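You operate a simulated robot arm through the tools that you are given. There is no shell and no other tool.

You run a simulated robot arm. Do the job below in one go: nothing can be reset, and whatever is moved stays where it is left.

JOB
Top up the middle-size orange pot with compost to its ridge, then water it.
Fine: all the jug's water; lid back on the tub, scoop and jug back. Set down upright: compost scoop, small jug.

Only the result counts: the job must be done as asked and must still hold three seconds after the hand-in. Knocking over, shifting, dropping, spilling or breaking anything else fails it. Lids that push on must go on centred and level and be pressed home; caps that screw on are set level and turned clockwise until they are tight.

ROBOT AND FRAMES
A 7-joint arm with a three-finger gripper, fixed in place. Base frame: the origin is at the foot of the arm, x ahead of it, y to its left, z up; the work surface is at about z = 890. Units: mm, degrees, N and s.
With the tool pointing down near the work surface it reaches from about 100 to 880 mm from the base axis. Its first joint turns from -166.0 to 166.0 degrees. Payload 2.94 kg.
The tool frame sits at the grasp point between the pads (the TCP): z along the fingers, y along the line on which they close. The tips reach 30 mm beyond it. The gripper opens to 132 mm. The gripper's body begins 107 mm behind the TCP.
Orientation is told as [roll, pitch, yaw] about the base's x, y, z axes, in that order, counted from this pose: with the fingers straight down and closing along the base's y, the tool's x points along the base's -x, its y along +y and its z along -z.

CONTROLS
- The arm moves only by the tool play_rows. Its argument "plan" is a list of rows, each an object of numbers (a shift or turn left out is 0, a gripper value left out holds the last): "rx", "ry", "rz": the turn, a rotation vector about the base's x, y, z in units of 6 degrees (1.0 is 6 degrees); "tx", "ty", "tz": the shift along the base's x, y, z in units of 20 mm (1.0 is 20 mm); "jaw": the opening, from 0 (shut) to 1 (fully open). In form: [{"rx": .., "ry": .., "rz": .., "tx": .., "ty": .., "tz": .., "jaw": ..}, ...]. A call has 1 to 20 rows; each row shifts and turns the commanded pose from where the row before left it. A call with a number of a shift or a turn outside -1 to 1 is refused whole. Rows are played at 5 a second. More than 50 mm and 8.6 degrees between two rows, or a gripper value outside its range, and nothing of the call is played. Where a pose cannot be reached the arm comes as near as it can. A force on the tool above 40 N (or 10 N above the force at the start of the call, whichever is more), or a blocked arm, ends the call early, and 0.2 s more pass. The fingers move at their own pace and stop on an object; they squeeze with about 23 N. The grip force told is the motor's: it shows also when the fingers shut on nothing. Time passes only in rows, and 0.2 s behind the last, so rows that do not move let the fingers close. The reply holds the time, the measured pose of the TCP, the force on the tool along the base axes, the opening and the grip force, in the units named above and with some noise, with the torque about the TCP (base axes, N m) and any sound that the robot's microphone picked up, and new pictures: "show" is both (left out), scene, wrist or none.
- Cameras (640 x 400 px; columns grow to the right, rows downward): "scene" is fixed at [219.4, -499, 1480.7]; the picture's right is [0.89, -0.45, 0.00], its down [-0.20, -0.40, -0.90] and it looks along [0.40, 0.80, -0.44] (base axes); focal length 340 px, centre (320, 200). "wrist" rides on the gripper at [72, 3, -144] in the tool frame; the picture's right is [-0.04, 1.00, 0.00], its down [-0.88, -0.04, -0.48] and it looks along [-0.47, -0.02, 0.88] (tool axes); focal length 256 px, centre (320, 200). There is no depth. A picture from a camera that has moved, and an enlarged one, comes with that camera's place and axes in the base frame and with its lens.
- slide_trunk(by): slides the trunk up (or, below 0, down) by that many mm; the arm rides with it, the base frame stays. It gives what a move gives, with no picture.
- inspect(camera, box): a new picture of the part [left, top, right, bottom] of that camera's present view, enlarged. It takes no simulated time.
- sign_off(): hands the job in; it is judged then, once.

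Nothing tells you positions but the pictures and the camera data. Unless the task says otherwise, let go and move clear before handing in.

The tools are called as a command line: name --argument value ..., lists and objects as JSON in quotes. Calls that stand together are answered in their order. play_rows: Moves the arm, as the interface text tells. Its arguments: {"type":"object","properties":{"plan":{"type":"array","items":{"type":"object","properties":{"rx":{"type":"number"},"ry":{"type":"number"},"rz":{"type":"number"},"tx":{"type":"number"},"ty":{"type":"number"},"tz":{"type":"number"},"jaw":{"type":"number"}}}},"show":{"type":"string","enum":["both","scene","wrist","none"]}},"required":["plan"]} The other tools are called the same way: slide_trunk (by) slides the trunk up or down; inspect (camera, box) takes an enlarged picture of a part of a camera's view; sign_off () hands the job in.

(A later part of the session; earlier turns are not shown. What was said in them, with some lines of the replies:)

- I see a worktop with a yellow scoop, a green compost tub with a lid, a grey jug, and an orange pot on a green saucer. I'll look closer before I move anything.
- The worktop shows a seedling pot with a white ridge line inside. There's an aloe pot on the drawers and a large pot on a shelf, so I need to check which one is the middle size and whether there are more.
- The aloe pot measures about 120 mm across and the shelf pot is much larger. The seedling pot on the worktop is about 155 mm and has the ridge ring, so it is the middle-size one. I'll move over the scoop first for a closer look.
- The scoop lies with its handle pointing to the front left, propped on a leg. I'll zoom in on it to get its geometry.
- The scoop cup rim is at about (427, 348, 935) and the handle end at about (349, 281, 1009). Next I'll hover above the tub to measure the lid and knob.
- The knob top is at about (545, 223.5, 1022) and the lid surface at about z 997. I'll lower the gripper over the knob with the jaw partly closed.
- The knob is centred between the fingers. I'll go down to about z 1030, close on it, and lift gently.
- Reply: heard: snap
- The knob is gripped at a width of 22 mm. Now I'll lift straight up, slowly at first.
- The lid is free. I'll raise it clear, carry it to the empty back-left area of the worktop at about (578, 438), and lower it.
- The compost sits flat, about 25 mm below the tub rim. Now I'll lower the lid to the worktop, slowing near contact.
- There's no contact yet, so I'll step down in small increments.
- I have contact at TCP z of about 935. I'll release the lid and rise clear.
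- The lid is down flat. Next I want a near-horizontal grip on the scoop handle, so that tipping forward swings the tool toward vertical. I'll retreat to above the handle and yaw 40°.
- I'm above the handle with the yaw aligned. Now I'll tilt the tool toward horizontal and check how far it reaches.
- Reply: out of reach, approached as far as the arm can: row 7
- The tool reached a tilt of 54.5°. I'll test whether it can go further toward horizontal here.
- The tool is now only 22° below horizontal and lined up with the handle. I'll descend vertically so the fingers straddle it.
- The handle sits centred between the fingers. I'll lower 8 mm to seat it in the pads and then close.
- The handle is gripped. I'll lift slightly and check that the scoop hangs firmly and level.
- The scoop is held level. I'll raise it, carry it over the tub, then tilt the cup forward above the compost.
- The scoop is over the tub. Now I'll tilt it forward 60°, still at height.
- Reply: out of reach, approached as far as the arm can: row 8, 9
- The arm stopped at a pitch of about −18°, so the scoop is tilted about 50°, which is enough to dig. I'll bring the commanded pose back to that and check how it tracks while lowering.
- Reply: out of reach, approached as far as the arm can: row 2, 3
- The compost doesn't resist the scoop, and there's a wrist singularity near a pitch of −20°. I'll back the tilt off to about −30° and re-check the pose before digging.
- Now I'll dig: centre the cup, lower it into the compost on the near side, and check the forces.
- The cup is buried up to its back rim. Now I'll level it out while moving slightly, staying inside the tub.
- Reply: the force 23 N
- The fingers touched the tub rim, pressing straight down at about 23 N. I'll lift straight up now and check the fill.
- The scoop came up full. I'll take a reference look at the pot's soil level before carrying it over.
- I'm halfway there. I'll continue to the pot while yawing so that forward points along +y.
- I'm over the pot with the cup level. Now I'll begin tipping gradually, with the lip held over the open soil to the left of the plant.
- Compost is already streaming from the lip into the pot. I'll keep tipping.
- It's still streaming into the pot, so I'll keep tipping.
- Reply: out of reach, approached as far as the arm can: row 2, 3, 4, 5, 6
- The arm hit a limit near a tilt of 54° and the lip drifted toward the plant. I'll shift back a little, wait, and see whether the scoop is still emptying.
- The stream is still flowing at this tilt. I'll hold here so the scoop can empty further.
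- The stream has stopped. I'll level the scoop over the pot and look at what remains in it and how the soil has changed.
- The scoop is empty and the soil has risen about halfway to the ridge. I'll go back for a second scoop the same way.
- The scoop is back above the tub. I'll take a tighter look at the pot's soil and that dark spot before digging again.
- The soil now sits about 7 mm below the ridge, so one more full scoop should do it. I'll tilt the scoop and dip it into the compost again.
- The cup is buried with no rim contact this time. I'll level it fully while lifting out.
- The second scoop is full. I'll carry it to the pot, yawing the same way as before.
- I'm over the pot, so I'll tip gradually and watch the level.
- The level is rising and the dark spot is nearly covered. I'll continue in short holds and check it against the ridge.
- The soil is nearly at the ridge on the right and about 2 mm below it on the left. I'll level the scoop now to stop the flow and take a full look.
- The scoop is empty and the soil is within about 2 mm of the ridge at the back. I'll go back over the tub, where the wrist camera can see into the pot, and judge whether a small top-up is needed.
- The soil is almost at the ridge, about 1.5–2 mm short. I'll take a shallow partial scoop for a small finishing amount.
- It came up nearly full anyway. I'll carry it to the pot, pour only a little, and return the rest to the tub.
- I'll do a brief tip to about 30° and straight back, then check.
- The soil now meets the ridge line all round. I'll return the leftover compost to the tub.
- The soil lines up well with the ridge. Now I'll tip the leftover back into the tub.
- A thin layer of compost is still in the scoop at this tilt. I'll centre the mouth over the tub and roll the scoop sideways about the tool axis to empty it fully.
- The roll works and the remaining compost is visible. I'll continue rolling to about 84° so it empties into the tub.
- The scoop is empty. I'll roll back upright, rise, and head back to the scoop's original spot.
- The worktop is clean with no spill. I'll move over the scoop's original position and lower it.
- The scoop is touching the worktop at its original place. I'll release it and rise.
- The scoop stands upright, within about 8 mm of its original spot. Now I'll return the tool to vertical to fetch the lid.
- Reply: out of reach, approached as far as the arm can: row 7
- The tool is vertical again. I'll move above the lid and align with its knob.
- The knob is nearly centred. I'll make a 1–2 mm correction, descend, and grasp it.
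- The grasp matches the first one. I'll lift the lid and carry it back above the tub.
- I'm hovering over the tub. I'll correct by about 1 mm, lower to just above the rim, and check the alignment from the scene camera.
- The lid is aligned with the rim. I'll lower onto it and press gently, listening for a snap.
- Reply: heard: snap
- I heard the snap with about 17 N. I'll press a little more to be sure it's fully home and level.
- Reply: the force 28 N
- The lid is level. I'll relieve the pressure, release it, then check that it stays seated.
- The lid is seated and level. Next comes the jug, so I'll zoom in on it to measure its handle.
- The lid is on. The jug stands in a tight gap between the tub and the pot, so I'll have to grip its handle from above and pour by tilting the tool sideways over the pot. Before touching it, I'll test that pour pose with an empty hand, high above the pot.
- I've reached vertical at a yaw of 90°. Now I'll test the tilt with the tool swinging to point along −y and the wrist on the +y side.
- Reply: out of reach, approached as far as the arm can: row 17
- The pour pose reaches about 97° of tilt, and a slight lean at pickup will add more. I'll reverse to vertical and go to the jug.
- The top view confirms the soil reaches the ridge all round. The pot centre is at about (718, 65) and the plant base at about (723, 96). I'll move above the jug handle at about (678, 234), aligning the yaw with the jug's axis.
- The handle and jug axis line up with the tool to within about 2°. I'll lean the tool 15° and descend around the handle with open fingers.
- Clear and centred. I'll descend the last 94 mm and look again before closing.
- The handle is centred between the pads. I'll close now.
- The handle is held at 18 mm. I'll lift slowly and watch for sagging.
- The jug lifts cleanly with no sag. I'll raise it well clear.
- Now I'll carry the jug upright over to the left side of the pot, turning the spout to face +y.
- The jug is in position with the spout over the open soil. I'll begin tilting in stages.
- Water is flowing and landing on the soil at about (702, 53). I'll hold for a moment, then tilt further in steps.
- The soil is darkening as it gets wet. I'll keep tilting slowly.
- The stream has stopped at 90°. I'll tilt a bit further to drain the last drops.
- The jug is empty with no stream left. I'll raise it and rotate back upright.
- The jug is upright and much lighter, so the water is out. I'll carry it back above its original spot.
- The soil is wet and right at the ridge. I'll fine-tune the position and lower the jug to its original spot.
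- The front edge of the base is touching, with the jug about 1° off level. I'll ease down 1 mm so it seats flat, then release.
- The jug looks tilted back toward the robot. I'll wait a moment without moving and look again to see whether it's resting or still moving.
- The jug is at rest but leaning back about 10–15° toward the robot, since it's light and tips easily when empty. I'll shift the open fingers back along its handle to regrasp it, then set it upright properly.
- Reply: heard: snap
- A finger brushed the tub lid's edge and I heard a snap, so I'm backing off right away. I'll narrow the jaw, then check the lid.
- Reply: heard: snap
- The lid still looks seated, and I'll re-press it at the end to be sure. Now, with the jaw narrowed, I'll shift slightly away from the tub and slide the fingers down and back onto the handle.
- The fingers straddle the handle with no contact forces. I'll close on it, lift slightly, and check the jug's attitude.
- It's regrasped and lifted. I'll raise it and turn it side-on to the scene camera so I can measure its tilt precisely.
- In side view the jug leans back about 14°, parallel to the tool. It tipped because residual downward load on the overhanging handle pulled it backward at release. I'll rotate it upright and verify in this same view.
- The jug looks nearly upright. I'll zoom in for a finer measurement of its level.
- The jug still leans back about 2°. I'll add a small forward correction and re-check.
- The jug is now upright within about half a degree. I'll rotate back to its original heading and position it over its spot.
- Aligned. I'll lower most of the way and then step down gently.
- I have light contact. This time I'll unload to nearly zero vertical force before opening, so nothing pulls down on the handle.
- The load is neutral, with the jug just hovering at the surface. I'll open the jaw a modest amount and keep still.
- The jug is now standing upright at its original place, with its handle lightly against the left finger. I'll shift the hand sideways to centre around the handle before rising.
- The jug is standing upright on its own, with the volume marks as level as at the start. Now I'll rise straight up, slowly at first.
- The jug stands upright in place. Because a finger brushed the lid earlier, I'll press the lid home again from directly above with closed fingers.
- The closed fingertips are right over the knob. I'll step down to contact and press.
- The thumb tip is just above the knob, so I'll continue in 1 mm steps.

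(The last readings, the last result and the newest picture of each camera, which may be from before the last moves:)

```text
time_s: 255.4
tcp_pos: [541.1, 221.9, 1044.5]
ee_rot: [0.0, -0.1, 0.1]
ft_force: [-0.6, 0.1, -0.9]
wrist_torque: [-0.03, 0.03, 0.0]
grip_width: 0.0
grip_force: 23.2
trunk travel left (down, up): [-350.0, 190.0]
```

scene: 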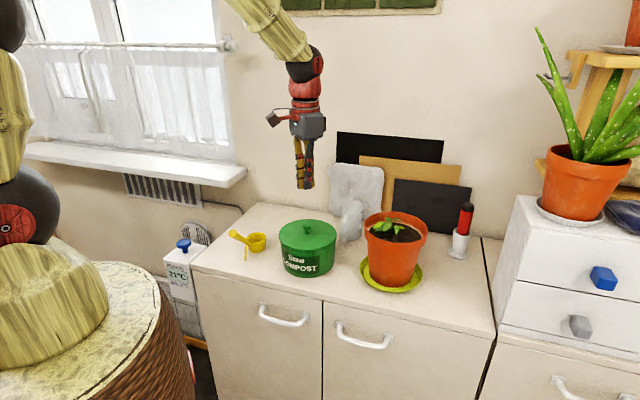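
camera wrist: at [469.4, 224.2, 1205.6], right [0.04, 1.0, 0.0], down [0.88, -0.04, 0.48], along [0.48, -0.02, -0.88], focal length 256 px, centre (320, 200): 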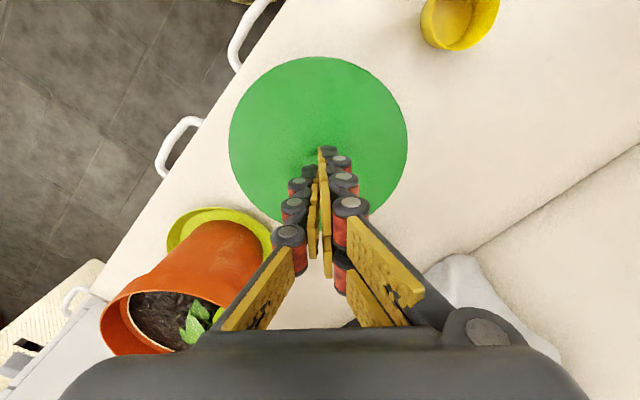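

inspect --camera "scene" --box '[288, 205, 328, 235]'

inspect --camera "wrist" --box '[260, 110, 380, 230]'

```text
13.33 times, centred on (308, 220) of scene
camera zoom: at [219.4, -499.0, 1480.7], right [0.89, -0.45, 0.0], down [-0.2, -0.4, -0.9], along [0.4, 0.8, -0.44], focal length 4540 px, centre (480, -67)
```

zoom: 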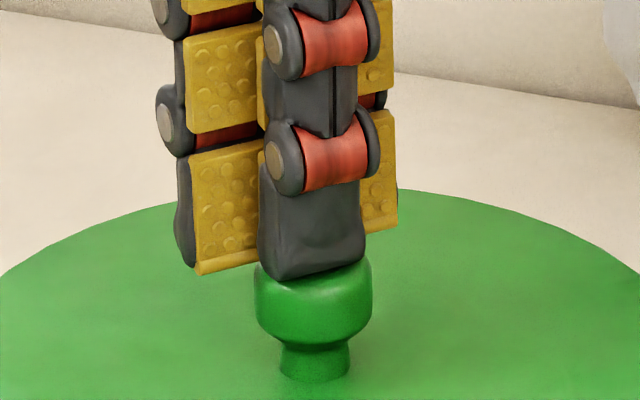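

```text
3.33 times, centred on (320, 170) of wrist
camera zoom: at [470.1, 223.8, 1187.2], right [0.04, 1.0, 0.0], down [0.88, -0.04, 0.48], along [0.47, -0.02, -0.88], focal length 853 px, centre (320, 300)
```

zoom: 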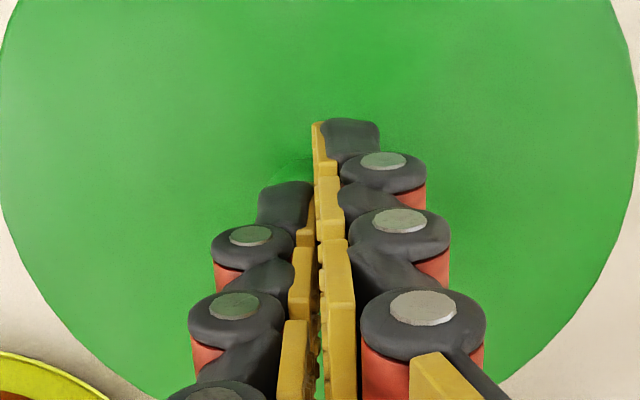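

play_rows --plan '[{"tz": -0.05}, {}]' --show "none"

play_rows --plan '[{"tz": -0.05}, {}]' --show "none"

play_rows --plan '[{"tz": -0.05}, {}]' --show "none"

```text
time_s: 256.0
tcp_pos: [541.2, 221.8, 1044.0]
ee_rot: [0.0, -0.1, 0.1]
ft_force: [-0.2, 0.6, 1.6]
wrist_torque: [0.05, 0.02, -0.03]
grip_width: 6.0
grip_force: 22.7
trunk travel left (down, up): [-350.0, 190.0]
```

```text
time_s: 256.6
tcp_pos: [541.1, 221.4, 1042.0]
ee_rot: [0.0, 0.0, 0.0]
ft_force: [-1.7, -0.3, 10.0]
wrist_torque: [0.0, 0.04, -0.01]
grip_width: 6.0
grip_force: 23.0
trunk travel left (down, up): [-350.0, 190.0]
```

```text
time_s: 257.2
tcp_pos: [541.3, 221.9, 1042.9]
ee_rot: [0.1, -0.2, 0.1]
ft_force: [-1.7, -3.4, 21.5]
wrist_torque: [-0.03, 0.03, 0.0]
grip_width: 6.1
grip_force: 23.1
trunk travel left (down, up): [-350.0, 190.0]
```

Pressing centrally at about 21 N gave no further snap, so the lid is already home. One more millimetre, then I'll withdraw.

play_rows --plan '[{"tz": -0.05}, {}]' --show "none"

inspect --camera "scene" --box '[268, 205, 348, 285]'

```text
time_s: 257.8
tcp_pos: [540.8, 221.4, 1042.9]
ee_rot: [0.1, -0.3, 0.0]
ft_force: [0.8, -2.3, 37.2]
wrist_torque: [-0.06, 0.03, 0.01]
grip_width: 6.2
grip_force: 22.6
trunk travel left (down, up): [-350.0, 190.0]
```

```text
5.00 times, centred on (308, 245) of scene
camera zoom: at [219.4, -499.0, 1480.7], right [0.89, -0.45, 0.0], down [-0.2, -0.4, -0.9], along [0.4, 0.8, -0.44], focal length 1702 px, centre (380, -25)
```

zoom: 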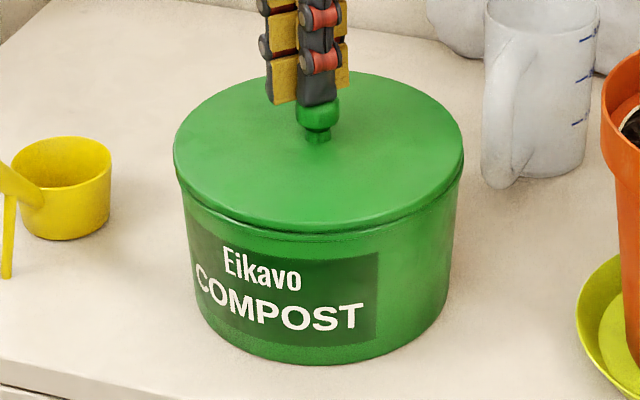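

The lid is firmly home and level at 37 N. I'll relieve the pressure, open slightly so the fingers don't pull on the knob, and rise.

play_rows --plan '[{"tz": 0.08}, {"tz": 0.08}, {}, {"jaw": 0.35}, {}, {}, {"tz": 0.5}, {"tz": 1}, {"tz": 1}, {"tz": 1}, {"tz": 1}, {"tz": 1}, {}]' --show "both"

inspect --camera "scene" --box '[268, 205, 348, 285]'

inspect --camera "scene" --box '[330, 190, 378, 250]'

inspect --camera "scene" --box '[210, 215, 280, 270]'

```text
time_s: 260.6
tcp_pos: [541.2, 222.5, 1153.6]
ee_rot: [-0.1, 0.0, 0.0]
ft_force: [-0.2, -0.5, -0.1]
wrist_torque: [-0.04, -0.02, 0.01]
grip_width: 46.2
grip_force: 0.1
trunk travel left (down, up): [-350.0, 190.0]
camera wrist: at [470.6, 223.7, 1297.1], right [0.04, 1.0, 0.0], down [0.88, -0.04, 0.48], along [0.47, -0.02, -0.88], focal length 256 px, centre (320, 200)
```

scene: 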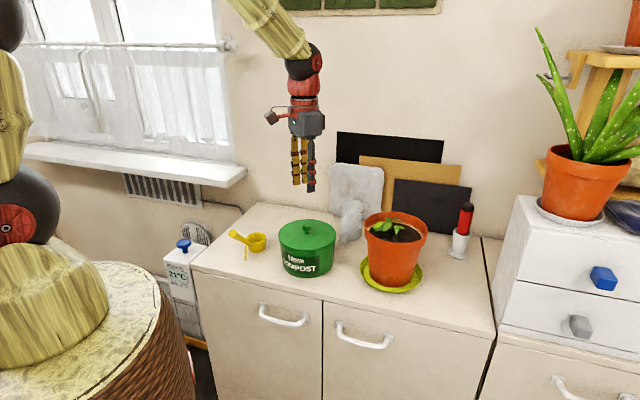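
wrist: 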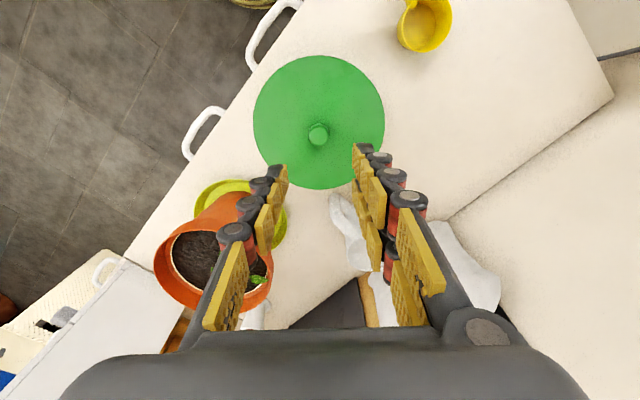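

```text
5.00 times, centred on (308, 245) of scene
camera zoom: at [219.4, -499.0, 1480.7], right [0.89, -0.45, 0.0], down [-0.2, -0.4, -0.9], along [0.4, 0.8, -0.44], focal length 1702 px, centre (380, -25)
```

zoom: 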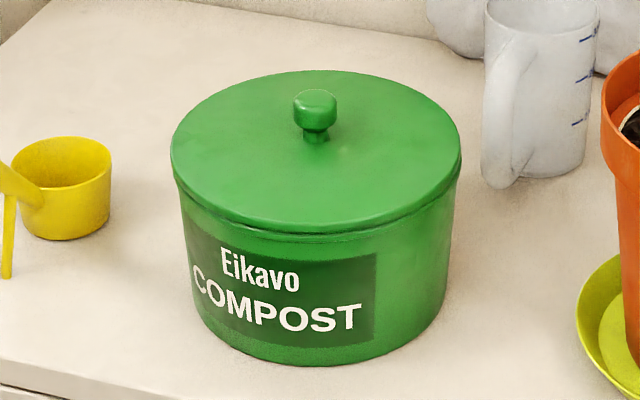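

```text
6.67 times, centred on (354, 220) of scene
camera zoom: at [219.4, -499.0, 1480.7], right [0.89, -0.45, 0.0], down [-0.2, -0.4, -0.9], along [0.4, 0.8, -0.44], focal length 2270 px, centre (93, 67)
```

zoom: 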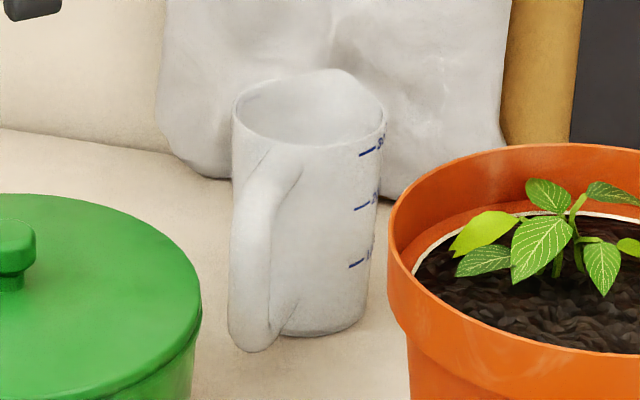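

```text
7.27 times, centred on (245, 242) of scene
camera zoom: at [219.4, -499.0, 1480.7], right [0.89, -0.45, 0.0], down [-0.2, -0.4, -0.9], along [0.4, 0.8, -0.44], focal length 2476 px, centre (866, -109)
```

zoom: 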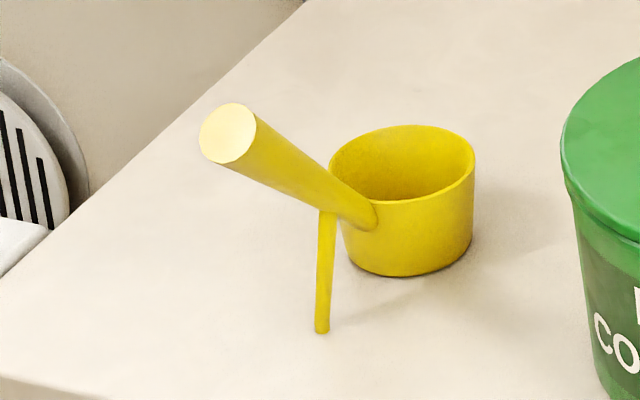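

Everything looks in place. I'll do a last check of the pot, the saucer and the surroundings for spills, and of the jug's interior.

inspect --camera "scene" --box '[340, 190, 500, 310]'

inspect --camera "scene" --box '[362, 200, 432, 248]'

play_rows --plan '[{"tz": 1}, {"tz": 1}, {"tz": 1}, {"tz": 1}, {"tz": 1, "tx": -0.5}, {"tx": -1}, {"tx": -1}, {"tx": -1}, {}, {}]' --show "both"

inspect --camera "wrist" --box '[200, 130, 440, 330]'

```text
3.33 times, centred on (420, 250) of scene
camera zoom: at [219.4, -499.0, 1480.7], right [0.89, -0.45, 0.0], down [-0.2, -0.4, -0.9], along [0.4, 0.8, -0.44], focal length 1135 px, centre (-13, 33)
```

zoom: 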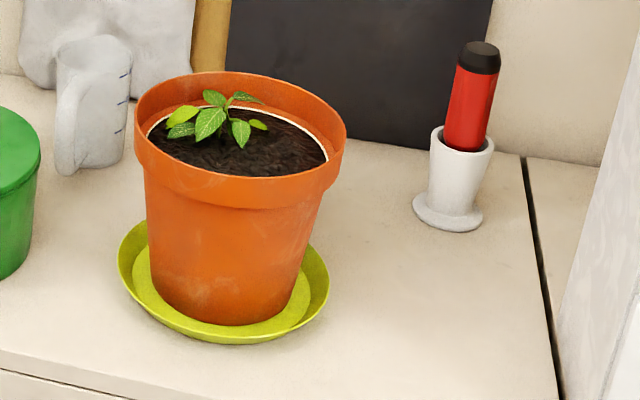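

```text
8.33 times, centred on (397, 224) of scene
camera zoom: at [219.4, -499.0, 1480.7], right [0.89, -0.45, 0.0], down [-0.2, -0.4, -0.9], along [0.4, 0.8, -0.44], focal length 2837 px, centre (-322, 0)
```

zoom: 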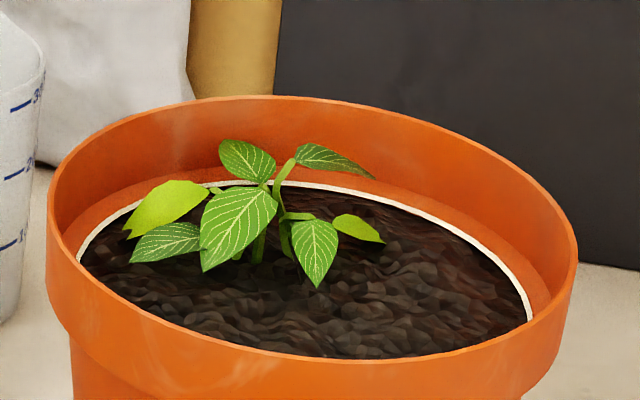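

```text
time_s: 262.8
tcp_pos: [471.1, 221.1, 1253.3]
ee_rot: [0.1, -0.1, 0.0]
ft_force: [0.0, -0.4, -0.4]
wrist_torque: [-0.01, -0.05, 0.03]
grip_width: 46.2
grip_force: 0.0
trunk travel left (down, up): [-350.0, 190.0]
camera wrist: at [400.5, 223.6, 1396.4], right [0.04, 1.0, 0.0], down [0.88, -0.04, 0.48], along [0.48, -0.02, -0.88], focal length 256 px, centre (320, 200)
```

scene: 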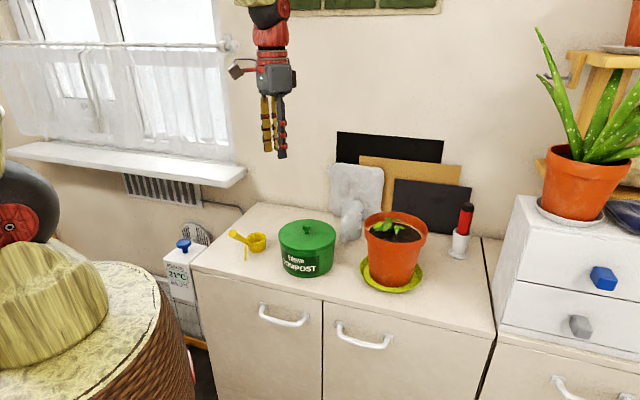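
wrist: 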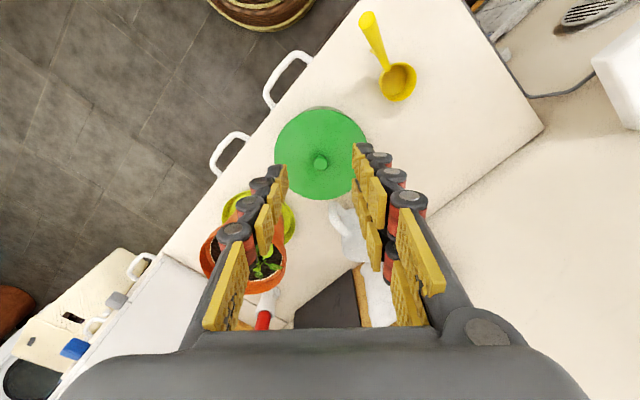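

```text
2.00 times, centred on (320, 230) of wrist
camera zoom: at [400.5, 223.6, 1396.4], right [0.04, 1.0, 0.0], down [0.88, -0.04, 0.48], along [0.48, -0.02, -0.88], focal length 512 px, centre (320, 140)
```

zoom: 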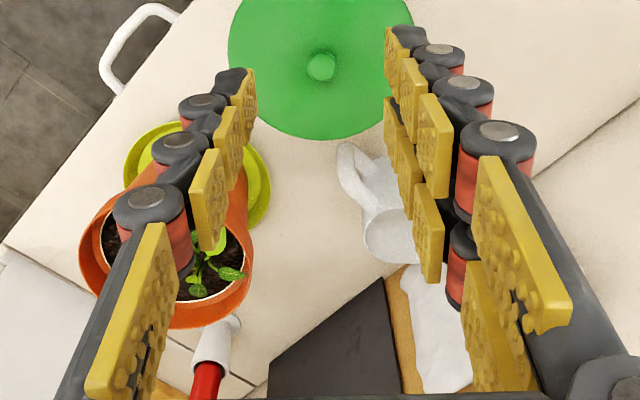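

The seedling pot is filled to its ridge and watered. The jug is empty and standing upright in its place, the scoop is back in its place, the lid is pressed home, and I see no spills. The arm is clear, so I'm handing in.

sign_off

```text
The job is handed in.
```

I topped up the middle-size orange pot with compost to its ridge and watered it with all the jug's water. I then handed the job in. I saw no spilled compost or water in the final pictures.

- **Pot:** I used the seedling pot on the worktop, about 155 mm across. The aloe pot is smaller, at about 120 mm, and the shelf pot is larger. It took just over two scoops, and the leftover compost went back into the tub.
- **Lid:** It snapped back on. While I was regripping the jug, a finger brushed the lid's edge and I heard a snap. I pressed it again from straight above at 37 N, and it looked level and seated. The tub ended up about 5 mm from where it started.
- **Scoop:** It is standing upright and empty, about 8 mm from its original spot.
- **Jug:** On the first set-down it tipped back and came to rest leaning about 14°. I picked it up again and set it down upright at its original spot. Its handle is turned slightly towards the tub.
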